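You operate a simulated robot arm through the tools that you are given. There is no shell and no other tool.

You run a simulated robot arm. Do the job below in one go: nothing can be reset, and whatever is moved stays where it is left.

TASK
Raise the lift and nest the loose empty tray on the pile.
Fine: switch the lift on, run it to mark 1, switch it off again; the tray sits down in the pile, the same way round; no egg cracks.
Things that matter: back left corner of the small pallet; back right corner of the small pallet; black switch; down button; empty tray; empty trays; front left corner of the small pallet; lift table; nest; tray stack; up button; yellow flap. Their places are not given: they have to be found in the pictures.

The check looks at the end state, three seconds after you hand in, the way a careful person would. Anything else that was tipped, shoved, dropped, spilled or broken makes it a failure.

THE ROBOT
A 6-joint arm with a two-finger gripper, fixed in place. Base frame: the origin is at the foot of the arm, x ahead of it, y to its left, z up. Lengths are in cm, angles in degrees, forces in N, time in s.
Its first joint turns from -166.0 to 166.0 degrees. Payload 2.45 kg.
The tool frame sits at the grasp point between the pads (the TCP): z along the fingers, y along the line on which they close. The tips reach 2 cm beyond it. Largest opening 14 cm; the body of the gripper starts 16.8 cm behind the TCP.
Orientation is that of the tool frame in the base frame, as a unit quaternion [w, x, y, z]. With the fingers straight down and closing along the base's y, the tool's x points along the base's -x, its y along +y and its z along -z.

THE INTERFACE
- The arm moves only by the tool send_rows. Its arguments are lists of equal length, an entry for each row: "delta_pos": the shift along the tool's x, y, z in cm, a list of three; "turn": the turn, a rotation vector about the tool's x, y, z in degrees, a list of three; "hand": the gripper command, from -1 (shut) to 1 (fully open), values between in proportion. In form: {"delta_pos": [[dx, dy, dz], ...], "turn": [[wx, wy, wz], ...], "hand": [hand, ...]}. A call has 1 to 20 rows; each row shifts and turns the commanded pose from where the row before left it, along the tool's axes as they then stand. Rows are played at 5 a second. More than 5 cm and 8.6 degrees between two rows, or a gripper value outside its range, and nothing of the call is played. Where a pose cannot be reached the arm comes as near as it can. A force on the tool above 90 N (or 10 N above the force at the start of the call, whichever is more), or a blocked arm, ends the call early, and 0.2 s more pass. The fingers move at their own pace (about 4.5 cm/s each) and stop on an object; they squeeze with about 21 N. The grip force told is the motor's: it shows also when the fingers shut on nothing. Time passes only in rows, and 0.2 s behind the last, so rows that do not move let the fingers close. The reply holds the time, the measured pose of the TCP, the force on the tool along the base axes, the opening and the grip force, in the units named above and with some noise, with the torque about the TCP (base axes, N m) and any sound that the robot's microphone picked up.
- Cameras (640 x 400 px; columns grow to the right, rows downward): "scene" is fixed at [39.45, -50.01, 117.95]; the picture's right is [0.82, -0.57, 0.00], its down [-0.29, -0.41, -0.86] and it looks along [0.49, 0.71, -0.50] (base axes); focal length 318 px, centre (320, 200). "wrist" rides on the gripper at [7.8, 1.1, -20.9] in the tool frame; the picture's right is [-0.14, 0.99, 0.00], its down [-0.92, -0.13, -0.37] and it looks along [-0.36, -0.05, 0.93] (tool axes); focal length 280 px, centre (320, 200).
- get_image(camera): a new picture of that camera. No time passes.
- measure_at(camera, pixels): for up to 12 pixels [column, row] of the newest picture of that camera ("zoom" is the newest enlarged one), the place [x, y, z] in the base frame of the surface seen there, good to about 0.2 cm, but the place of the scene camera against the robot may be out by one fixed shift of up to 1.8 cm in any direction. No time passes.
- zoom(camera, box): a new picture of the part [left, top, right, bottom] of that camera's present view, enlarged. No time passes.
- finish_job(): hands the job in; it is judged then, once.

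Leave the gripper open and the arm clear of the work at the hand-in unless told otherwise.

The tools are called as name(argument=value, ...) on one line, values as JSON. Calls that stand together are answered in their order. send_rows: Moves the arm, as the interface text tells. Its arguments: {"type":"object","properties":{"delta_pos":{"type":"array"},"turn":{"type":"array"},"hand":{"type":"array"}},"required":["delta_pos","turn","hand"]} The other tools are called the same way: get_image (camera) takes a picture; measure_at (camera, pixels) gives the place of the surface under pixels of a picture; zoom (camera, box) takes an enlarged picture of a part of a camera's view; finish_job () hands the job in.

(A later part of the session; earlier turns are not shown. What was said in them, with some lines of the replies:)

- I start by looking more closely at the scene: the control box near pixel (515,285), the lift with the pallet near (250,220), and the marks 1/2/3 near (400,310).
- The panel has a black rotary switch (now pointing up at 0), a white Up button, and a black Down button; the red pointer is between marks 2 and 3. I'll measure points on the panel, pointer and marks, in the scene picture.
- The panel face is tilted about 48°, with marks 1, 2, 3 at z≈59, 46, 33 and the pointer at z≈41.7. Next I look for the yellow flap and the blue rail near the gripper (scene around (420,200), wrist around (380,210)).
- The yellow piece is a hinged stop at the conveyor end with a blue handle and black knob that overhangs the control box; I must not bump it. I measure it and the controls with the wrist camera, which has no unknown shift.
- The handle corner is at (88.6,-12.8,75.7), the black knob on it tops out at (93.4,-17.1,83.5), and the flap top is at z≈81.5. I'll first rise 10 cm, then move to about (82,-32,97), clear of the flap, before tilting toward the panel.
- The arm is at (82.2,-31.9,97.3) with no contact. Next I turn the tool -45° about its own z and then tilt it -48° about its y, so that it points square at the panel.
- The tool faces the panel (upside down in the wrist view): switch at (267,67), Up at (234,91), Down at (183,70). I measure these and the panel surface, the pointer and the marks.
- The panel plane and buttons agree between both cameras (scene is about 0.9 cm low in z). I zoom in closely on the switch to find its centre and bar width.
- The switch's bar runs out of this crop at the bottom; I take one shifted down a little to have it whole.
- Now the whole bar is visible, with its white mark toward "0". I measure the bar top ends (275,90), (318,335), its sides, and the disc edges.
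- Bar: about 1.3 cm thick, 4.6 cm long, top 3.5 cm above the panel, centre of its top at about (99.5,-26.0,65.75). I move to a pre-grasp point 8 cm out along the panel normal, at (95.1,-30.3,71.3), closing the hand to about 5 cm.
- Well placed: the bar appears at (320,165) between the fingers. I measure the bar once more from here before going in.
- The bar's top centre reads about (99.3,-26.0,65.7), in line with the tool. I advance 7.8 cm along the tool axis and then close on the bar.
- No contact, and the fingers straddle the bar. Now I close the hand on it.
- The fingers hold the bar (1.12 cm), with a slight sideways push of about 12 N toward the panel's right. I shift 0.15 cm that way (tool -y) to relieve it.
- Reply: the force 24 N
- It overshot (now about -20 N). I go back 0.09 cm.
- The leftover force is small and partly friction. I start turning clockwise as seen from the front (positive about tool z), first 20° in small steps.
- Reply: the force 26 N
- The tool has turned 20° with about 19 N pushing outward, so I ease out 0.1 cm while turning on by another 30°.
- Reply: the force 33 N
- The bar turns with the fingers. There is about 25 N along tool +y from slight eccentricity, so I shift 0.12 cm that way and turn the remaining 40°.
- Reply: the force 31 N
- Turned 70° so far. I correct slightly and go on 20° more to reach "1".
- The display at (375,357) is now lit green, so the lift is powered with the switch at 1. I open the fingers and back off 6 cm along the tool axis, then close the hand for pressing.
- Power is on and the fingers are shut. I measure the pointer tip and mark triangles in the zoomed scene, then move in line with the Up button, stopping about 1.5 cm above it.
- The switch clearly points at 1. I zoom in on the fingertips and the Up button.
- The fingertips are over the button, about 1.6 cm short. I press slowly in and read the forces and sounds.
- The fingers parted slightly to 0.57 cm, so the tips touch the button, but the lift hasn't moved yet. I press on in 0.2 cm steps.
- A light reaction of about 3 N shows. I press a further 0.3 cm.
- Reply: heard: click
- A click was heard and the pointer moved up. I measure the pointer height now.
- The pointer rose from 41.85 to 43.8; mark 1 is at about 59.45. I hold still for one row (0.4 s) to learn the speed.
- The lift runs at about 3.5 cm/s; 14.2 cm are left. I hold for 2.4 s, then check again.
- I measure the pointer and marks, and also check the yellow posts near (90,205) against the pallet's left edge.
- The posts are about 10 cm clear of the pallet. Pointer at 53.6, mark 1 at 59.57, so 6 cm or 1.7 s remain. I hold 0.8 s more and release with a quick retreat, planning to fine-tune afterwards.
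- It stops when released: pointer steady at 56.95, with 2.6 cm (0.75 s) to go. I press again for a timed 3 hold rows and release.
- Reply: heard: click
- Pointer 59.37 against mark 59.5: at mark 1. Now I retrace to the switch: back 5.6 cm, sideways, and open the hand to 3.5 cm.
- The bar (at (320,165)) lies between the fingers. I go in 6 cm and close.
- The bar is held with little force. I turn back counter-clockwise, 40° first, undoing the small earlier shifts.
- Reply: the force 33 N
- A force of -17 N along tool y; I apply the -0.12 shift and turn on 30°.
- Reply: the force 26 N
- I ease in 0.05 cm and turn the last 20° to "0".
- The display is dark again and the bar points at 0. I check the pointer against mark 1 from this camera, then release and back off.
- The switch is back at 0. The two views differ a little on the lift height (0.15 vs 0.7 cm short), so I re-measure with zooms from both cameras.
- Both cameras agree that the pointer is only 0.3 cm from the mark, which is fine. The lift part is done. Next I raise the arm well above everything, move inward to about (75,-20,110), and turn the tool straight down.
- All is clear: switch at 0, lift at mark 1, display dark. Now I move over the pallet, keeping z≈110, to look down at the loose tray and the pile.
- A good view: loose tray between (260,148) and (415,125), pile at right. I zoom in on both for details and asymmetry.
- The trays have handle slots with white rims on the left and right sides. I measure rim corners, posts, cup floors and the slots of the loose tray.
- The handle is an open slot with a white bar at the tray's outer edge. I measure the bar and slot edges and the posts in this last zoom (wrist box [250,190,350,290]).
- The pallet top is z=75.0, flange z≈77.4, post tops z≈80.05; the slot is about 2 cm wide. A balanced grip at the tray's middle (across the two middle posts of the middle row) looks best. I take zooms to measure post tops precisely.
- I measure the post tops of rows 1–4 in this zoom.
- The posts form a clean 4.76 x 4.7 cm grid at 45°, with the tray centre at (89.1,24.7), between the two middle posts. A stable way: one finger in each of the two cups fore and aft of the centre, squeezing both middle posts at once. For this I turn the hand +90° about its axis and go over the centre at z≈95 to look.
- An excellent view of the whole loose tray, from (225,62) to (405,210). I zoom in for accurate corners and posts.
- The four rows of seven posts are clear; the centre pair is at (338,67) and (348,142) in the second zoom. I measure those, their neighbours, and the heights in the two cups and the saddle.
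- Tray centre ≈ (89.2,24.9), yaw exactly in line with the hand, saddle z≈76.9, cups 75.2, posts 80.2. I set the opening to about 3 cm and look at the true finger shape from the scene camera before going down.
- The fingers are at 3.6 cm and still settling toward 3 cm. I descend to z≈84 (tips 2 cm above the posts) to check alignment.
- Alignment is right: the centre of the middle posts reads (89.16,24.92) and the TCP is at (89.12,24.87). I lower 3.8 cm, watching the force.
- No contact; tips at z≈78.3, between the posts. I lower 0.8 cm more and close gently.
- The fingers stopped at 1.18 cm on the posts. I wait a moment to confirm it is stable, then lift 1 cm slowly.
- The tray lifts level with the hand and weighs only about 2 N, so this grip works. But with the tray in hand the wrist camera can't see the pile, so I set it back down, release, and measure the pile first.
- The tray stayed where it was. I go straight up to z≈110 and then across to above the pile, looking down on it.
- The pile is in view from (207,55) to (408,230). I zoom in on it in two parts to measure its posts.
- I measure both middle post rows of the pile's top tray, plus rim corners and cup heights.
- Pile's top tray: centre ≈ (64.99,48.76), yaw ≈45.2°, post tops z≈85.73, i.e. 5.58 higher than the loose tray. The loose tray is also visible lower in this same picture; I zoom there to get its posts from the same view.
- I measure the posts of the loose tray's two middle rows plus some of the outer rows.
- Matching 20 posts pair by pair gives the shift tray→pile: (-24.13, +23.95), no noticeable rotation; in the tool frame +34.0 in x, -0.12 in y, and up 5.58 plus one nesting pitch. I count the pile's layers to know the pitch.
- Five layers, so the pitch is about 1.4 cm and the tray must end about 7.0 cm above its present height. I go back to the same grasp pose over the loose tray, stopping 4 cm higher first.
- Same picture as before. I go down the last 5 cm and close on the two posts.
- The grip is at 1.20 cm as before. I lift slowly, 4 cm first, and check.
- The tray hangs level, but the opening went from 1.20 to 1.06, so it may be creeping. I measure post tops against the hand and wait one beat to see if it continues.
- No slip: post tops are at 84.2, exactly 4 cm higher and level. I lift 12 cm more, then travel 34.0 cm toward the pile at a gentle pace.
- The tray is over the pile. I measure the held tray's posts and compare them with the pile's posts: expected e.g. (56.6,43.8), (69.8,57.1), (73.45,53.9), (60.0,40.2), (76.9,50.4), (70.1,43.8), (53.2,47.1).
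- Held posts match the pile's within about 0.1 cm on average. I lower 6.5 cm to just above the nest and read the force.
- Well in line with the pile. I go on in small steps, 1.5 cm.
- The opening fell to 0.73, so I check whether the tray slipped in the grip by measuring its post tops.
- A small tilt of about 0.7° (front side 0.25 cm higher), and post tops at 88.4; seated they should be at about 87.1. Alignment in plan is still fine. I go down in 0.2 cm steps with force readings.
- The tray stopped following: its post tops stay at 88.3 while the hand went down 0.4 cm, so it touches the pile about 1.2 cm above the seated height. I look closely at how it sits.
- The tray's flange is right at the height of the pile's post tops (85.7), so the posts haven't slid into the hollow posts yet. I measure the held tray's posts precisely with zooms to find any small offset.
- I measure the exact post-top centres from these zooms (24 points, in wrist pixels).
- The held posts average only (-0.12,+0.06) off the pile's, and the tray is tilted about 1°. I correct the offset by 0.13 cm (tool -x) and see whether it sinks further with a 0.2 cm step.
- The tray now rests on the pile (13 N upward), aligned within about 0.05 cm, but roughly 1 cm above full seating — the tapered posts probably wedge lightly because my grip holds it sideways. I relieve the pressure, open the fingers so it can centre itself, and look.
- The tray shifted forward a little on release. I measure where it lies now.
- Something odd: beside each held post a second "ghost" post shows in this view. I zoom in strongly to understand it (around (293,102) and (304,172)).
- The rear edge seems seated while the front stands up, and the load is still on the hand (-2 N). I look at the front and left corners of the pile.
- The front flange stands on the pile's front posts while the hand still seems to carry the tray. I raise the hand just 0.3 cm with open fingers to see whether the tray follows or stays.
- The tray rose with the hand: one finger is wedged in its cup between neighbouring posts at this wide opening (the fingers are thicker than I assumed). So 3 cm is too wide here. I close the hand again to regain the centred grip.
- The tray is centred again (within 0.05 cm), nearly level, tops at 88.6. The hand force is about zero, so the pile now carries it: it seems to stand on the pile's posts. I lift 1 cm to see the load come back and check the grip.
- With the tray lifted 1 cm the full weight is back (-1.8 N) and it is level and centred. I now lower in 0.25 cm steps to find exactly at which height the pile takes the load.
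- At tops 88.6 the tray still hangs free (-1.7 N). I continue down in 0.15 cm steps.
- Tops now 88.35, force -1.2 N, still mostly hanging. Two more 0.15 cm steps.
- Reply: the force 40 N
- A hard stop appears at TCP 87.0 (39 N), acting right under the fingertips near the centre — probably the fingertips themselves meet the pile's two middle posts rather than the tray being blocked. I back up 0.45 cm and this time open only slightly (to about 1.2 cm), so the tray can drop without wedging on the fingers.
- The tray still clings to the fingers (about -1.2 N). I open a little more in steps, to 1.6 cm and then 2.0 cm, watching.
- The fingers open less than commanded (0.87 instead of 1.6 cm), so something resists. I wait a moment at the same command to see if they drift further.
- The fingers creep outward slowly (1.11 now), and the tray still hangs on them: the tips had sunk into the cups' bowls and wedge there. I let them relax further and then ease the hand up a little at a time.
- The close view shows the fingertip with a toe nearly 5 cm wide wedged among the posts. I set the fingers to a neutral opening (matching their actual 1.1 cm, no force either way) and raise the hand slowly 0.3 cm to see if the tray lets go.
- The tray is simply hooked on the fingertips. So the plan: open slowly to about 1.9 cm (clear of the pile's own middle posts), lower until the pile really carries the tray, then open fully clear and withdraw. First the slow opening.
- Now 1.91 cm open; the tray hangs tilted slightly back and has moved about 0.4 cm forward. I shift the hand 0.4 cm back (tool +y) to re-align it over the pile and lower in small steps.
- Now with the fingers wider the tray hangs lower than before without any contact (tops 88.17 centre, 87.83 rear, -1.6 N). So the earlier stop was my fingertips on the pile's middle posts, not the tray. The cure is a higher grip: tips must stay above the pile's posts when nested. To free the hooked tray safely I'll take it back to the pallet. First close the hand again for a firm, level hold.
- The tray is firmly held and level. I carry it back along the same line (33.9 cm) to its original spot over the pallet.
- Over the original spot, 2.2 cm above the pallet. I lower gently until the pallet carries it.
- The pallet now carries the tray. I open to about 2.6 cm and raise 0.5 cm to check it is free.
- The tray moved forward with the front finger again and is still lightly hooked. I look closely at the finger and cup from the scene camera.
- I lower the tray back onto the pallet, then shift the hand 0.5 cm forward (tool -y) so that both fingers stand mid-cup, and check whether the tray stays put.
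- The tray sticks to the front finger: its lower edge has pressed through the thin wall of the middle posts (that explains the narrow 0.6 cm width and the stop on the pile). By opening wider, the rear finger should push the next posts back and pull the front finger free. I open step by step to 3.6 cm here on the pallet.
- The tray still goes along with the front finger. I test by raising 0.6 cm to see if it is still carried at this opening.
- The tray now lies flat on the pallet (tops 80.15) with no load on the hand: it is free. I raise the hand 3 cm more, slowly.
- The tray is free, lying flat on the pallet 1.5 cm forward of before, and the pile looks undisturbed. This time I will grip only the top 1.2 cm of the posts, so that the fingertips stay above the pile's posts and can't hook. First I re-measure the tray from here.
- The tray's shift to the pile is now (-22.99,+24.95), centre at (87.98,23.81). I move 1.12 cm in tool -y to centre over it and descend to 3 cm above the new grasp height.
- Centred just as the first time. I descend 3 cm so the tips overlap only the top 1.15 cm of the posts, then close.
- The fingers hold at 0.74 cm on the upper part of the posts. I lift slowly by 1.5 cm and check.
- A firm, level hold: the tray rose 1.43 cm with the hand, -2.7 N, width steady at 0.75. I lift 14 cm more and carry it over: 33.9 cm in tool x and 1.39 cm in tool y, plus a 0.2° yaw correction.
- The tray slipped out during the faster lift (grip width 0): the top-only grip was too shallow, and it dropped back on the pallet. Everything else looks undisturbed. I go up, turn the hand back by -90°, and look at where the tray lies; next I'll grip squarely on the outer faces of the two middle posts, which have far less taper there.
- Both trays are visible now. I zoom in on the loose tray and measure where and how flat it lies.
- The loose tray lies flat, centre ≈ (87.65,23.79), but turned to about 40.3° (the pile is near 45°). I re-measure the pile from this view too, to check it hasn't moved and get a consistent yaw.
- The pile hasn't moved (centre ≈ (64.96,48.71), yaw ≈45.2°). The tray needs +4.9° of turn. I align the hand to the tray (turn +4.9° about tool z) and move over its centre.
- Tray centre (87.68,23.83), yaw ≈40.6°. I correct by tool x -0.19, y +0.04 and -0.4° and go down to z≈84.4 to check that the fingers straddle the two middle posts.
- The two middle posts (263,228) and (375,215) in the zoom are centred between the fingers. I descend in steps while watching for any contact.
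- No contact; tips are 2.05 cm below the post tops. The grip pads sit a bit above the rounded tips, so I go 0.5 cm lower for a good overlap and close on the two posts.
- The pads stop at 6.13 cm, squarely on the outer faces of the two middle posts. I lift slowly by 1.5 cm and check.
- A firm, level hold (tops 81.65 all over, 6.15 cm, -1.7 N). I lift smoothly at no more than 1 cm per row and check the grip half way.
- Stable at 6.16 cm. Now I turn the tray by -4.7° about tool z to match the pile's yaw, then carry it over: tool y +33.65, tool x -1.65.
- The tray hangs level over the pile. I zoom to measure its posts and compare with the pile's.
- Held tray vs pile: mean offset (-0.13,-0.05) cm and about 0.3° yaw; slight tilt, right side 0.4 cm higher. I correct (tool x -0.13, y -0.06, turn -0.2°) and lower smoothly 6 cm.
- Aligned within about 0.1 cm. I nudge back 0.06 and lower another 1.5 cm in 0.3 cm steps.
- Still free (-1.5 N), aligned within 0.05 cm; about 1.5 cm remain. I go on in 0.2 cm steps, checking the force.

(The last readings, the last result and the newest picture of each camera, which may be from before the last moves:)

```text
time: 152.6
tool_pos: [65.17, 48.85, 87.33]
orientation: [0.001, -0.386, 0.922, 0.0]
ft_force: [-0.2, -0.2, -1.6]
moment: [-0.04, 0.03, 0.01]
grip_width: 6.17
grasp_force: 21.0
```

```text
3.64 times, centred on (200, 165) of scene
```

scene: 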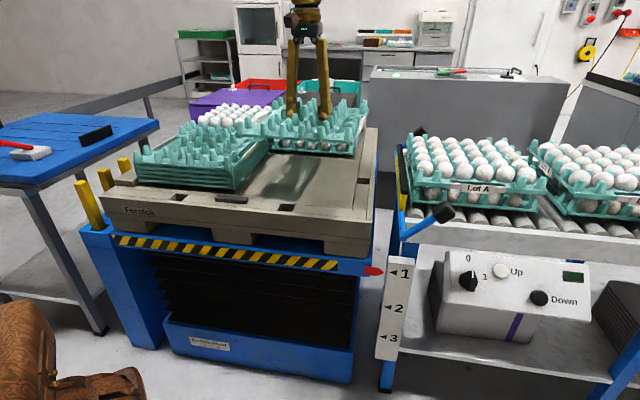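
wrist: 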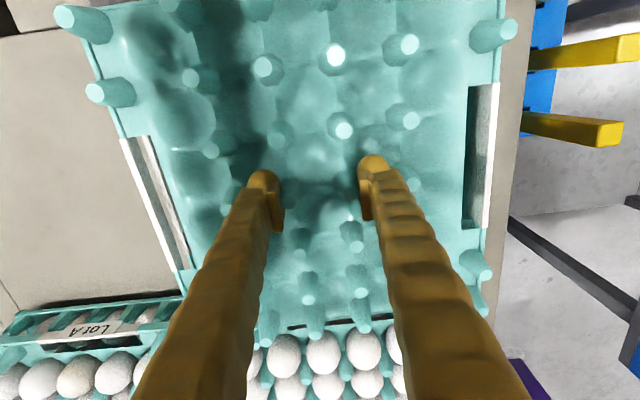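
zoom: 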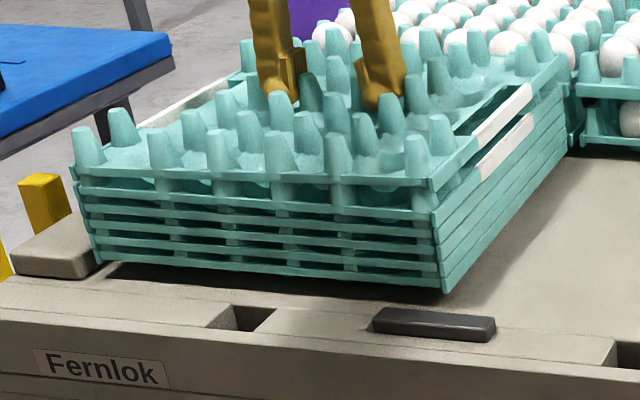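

It is sinking freely past the earlier stop (average tops 87.85, still -1.6 N). Remaining about 0.7 cm; I continue in 0.15–0.2 cm steps.

send_rows(delta_pos=[[0, 0, 0.2], [0, 0, 0.2], [0, 0, 0]], turn=[[0, 0, 0], [0, 0, 0], [0, 0, 0]], hand=[-1, -1, -1])

send_rows(delta_pos=[[0, 0, 0.15], [0, 0, 0]], turn=[[0, 0, 0], [0, 0, 0]], hand=[-1, -1])

get_image(camera="wrist")

measure_at(camera="wrist", pixels=[[191, 78], [262, 67], [336, 56], [410, 44], [212, 147], [277, 141], [344, 131], [411, 121], [299, 254], [356, 247], [308, 300], [361, 293]])

zoom(camera="scene", box=[120, 110, 280, 220])

```text
time: 153.4
tool_pos: [65.07, 48.8, 86.97]
orientation: [0.0, -0.386, 0.923, 0.0]
ft_force: [0.8, -1.0, 2.6]
moment: [0.39, 0.39, -0.04]
grip_width: 6.16
grasp_force: 20.8
```

```text
time: 154.0
tool_pos: [65.14, 48.82, 86.71]
orientation: [0.001, -0.386, 0.922, 0.0]
ft_force: [1.9, 0.1, 1.7]
moment: [0.41, 0.26, -0.09]
grip_width: 6.17
grasp_force: 20.9
```

```text
taken
```

wrist: 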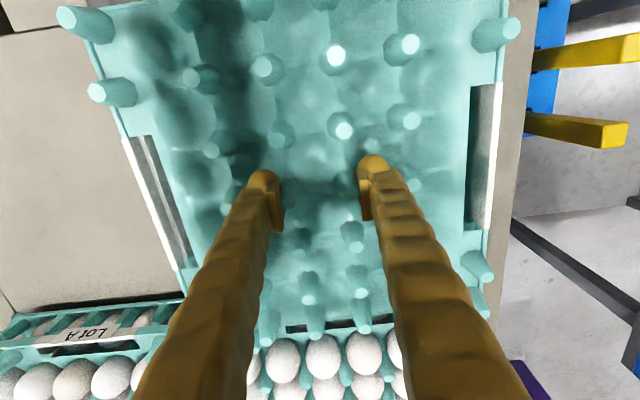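

```text
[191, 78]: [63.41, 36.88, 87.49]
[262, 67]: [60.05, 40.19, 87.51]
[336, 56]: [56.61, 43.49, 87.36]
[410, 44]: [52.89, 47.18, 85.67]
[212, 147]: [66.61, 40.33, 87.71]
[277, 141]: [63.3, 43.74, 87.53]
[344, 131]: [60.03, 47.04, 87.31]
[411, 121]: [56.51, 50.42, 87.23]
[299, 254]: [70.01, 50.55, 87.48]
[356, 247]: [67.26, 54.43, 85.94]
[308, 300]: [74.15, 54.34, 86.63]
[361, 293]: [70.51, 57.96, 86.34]
```

```text
3.64 times, centred on (200, 165) of scene
```

zoom: 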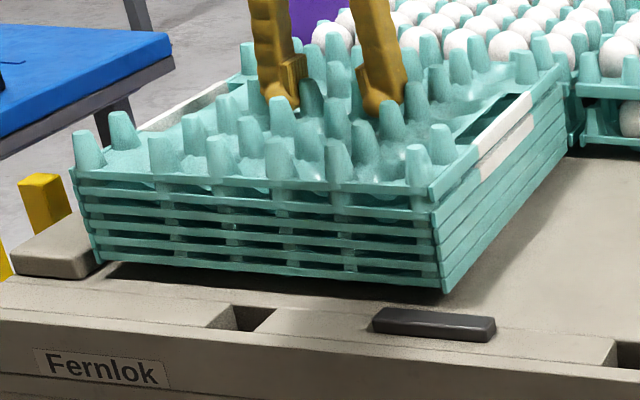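

Nearly seated: the pile now carries it (+1.7 N), left side down, right side about 0.3 cm high. I lower 0.15 cm more and then open gently to 7.4 cm.

send_rows(delta_pos=[[0, 0, 0.15], [0, 0, 0], [0, 0, 0], [0, 0, 0], [0, 0, 0], [0, 0, 0]], turn=[[0, 0, 0], [0, 0, 0], [0, 0, 0], [0, 0, 0], [0, 0, 0], [0, 0, 0]], hand=[-1, -1, -0.05, 0.05, 0.06, 0.06])

get_image(camera="wrist")

measure_at(camera="wrist", pixels=[[191, 78], [262, 67], [336, 56], [410, 44], [212, 147], [277, 141], [344, 131], [411, 121], [299, 254], [356, 246], [308, 299], [361, 291]])

zoom(camera="scene", box=[120, 110, 280, 220])

```text
time: 155.4
tool_pos: [65.15, 48.8, 86.58]
orientation: [0.001, -0.386, 0.923, 0.0]
ft_force: [-0.8, -0.7, -0.5]
moment: [0.03, 0.02, 0.01]
grip_width: 7.41
grasp_force: 0.1
```

```text
taken
```

wrist: 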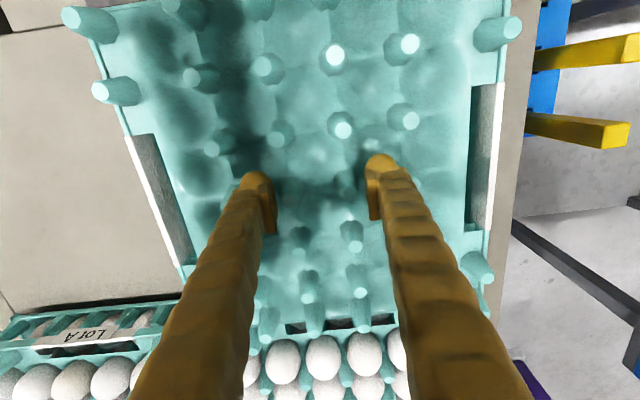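

```text
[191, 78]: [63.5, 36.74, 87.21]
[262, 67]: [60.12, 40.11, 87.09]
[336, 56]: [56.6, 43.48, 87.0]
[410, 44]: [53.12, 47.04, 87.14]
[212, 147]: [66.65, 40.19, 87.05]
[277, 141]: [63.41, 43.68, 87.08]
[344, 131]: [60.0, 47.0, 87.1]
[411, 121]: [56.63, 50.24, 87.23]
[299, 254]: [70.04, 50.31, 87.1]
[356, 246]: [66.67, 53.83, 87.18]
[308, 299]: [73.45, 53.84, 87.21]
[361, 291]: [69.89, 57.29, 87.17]
```

```text
3.64 times, centred on (200, 165) of scene
```

zoom: 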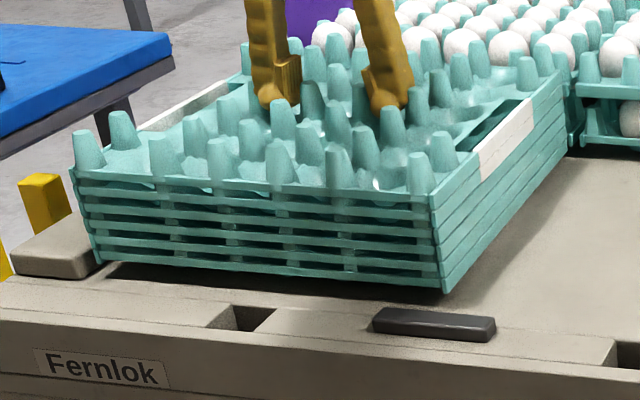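

The tray is fully seated: all post tops at 87.1, exactly one pitch above, level and flush. I withdraw the hand slowly, first 1 cm, and check that the tray stays.

send_rows(delta_pos=[[0, 0, -0.2], [0, 0, -0.3], [0, 0, -0.5], [0, 0, 0]], turn=[[0, 0, 0], [0, 0, 0], [0, 0, 0], [0, 0, 0]], hand=[0.08, 0.08, 0.08, 0.08])

get_image(camera="wrist")

measure_at(camera="wrist", pixels=[[195, 80], [266, 68], [337, 58], [408, 48], [216, 147], [279, 141], [343, 130], [409, 121], [301, 248], [355, 241]])

```text
time: 156.4
tool_pos: [65.05, 48.73, 87.62]
orientation: [0.0, -0.385, 0.923, 0.0]
ft_force: [-0.1, 0.1, -0.1]
moment: [0.02, -0.02, -0.02]
grip_width: 7.58
grasp_force: 0.0
```

```text
taken
```

wrist: 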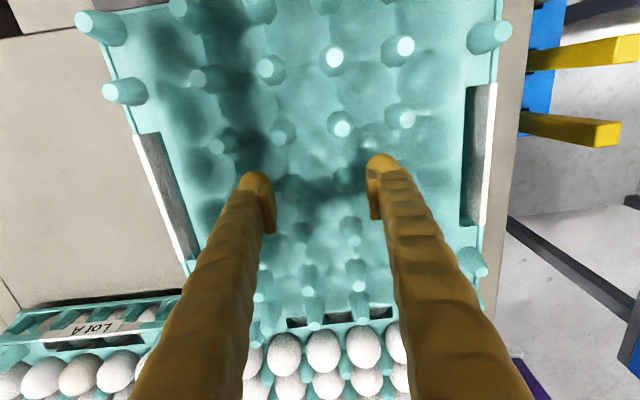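

```text
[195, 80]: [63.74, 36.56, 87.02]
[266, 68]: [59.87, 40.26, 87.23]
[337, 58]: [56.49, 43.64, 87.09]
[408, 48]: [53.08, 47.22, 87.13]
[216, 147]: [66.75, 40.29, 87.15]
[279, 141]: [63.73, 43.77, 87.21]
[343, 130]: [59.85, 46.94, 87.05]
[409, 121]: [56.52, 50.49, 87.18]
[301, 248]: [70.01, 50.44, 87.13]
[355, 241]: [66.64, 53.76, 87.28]
```

The tray stayed at 87.1 while the hand rose 1 cm with no load. I go straight up well clear, then open the gripper and move away from the pile.

send_rows(delta_pos=[[0, 0, -1], [0, 0, -1.5], [0, 0, -2.5], [0, 0, -4], [0, 0, -4.5], [0, 0, -4.5], [0, 0, -4.5], [0, 0, 0], [0, 0, 0]], turn=[[0, 0, 0], [0, 0, 0], [0, 0, 0], [0, 0, 0], [0, 0, 0], [0, 0, 0], [0, 0, 0], [0, 0, 0], [0, 0, 0]], hand=[0.08, 0.08, 0.08, 0.08, 0.2, 0.6, 1, 1, 1])

get_image(camera="wrist")

get_image(camera="scene")

```text
time: 158.4
tool_pos: [65.01, 48.75, 110.16]
orientation: [-0.001, -0.386, 0.923, 0.0]
ft_force: [0.0, -0.4, 0.8]
moment: [0.03, -0.01, 0.01]
grip_width: 14.0
grasp_force: 0.1
```

```text
taken
```

wrist: 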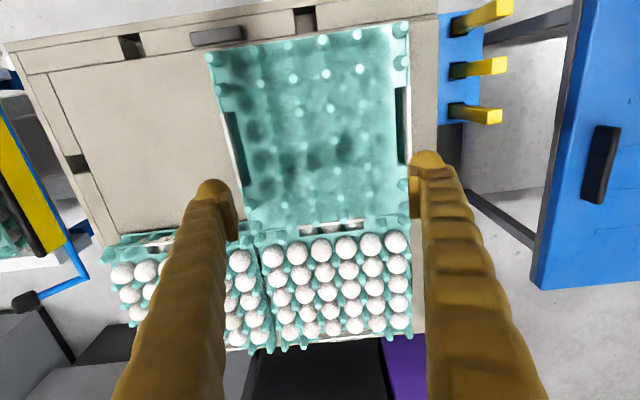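

```text
taken
```

scene: 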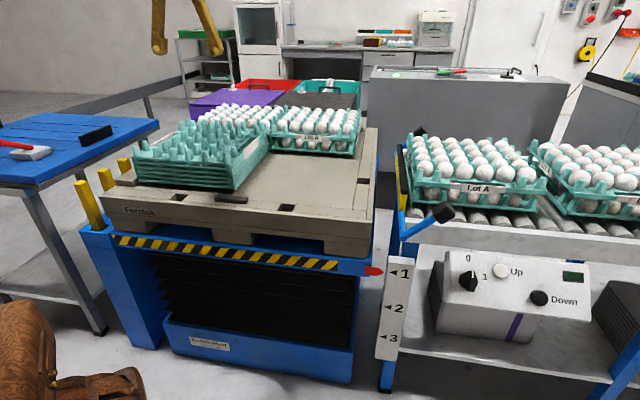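

The pile now has six nested trays, and all else looks as before. I move the arm away from the pallet to about (75,-11,112), gripper open, and then do final checks.

send_rows(delta_pos=[[2.5, -3.5, -0.2], [2.5, -3.5, -0.2], [2.5, -3.5, -0.2], [2.5, -3.5, -0.2], [2.5, -3.5, -0.2], [2.5, -3.5, -0.2], [2.5, -3.5, -0.2], [2.5, -3.5, -0.2], [2.5, -3.5, -0.2], [2.5, -3.5, -0.2], [2.5, -3.5, -0.2], [2.5, -3.5, -0.2], [0, 0, 0], [0, 0, 0]], turn=[[0, 0, 0], [0, 0, 0], [0, 0, 0], [0, 0, 0], [0, 0, 0], [0, 0, 0], [0, 0, 0], [0, 0, 0], [0, 0, 0], [0, 0, 0], [0, 0, 0], [0, 0, 0], [0, 0, 0], [0, 0, 0]], hand=[1, 1, 1, 1, 1, 1, 1, 1, 1, 1, 1, 1, 1, 1])

zoom(camera="scene", box=[120, 90, 380, 230])

zoom(camera="scene", box=[345, 230, 605, 350])

get_image(camera="scene")

```text
time: 161.4
tool_pos: [73.89, -2.12, 112.6]
orientation: [0.0, -0.386, 0.923, 0.001]
ft_force: [-0.7, 1.0, 0.5]
moment: [0.0, 0.01, 0.02]
grip_width: 14.01
grasp_force: 0.1
```

```text
2.46 times, centred on (250, 160) of scene
```

zoom: 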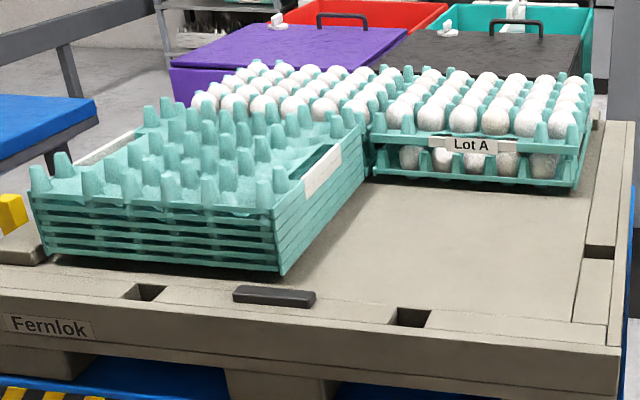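

```text
2.46 times, centred on (475, 290) of scene
```

zoom: 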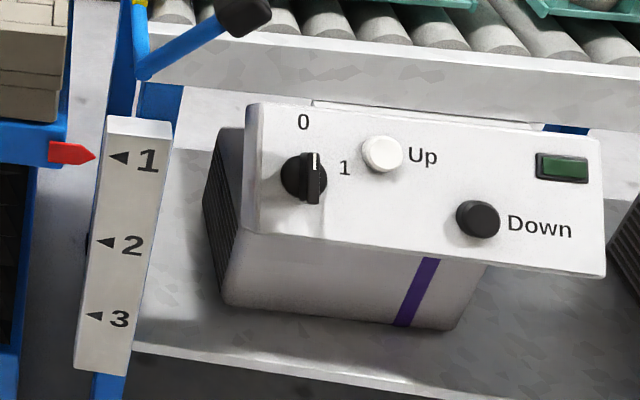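

```text
taken
```

scene: 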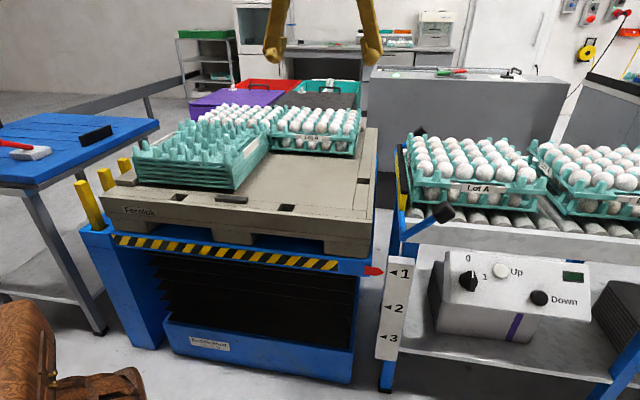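

All is in order: six trays flush in the pile, eggs intact, switch at 0 with the display dark, pointer at mark 1, flap untouched. I move the open hand a little further off the pallet before handing in.

send_rows(delta_pos=[[2.7, -2.7, 0], [2.7, -2.7, 0], [2.7, -2.7, 0], [2.7, -2.7, 0], [0, 0, 0], [0, 0, 0]], turn=[[0, 0, 0], [0, 0, 0], [0, 0, 0], [0, 0, 0], [0, 0, 0], [0, 0, 0]], hand=[1, 1, 1, 1, 1, 1])

zoom(camera="scene", box=[355, 250, 419, 290])

measure_at(camera="zoom", pixels=[[280, 224], [260, 221], [230, 214], [150, 206], [350, 221], [370, 224], [395, 228]])

```text
time: 162.8
tool_pos: [73.95, -17.41, 112.64]
orientation: [0.0, -0.386, 0.922, -0.001]
ft_force: [-0.4, 0.3, -0.5]
moment: [0.01, 0.01, 0.0]
grip_width: 13.97
grasp_force: 0.2
```

```text
10.00 times, centred on (387, 270) of scene
```

zoom: 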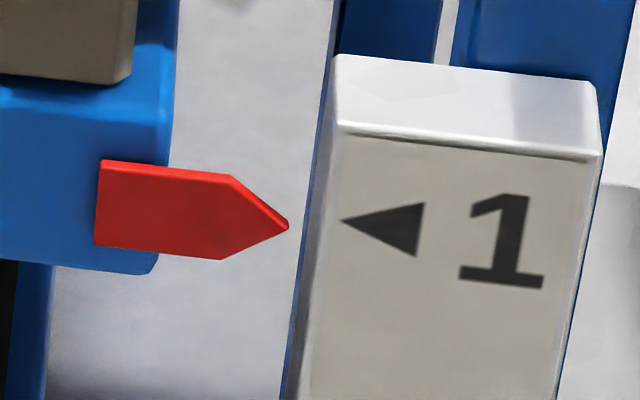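

```text
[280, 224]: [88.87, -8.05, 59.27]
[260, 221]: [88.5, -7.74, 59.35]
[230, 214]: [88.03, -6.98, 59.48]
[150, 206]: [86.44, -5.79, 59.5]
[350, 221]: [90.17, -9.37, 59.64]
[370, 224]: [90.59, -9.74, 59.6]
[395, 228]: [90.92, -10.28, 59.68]
```

The pointer (59.4) is level with mark 1 (59.6), the lift is switched off, the tray is nested in the pile, and the arm is clear with the gripper open. I hand the job in.

finish_job()

```text
The job is handed in.
```

The job is handed in. The lift is raised to mark 1 and switched off, and the loose tray is nested on the pile.

- **Lift:** I turned the switch on, ran the lift up with the Up button, then turned the switch back to 0. The pointer ended within about 0.3 cm of mark 1, and the display is dark.
- **Tray:** It sits level in the pile, one layer above the old top tray, with its posts within about 0.1 cm of the posts below. It is the same way round as it started.
- **Surroundings:** No egg looked cracked or moved in the final pictures. The pile, the yellow flap and its handle look as they did at the start. The arm is clear and the gripper is open.

It took more than one try:

- **First try:** My fingertips pressed down on the pile with about 39 N. When I measured the pile again it had not moved.
- **Second try:** My grip was too shallow. The empty tray slipped and fell back onto the pallet from up to about 15 cm. It landed flat, and I saw no damage and nothing else disturbed.
- **Third try:** I took a firmer grip on the two middle posts and placed it.
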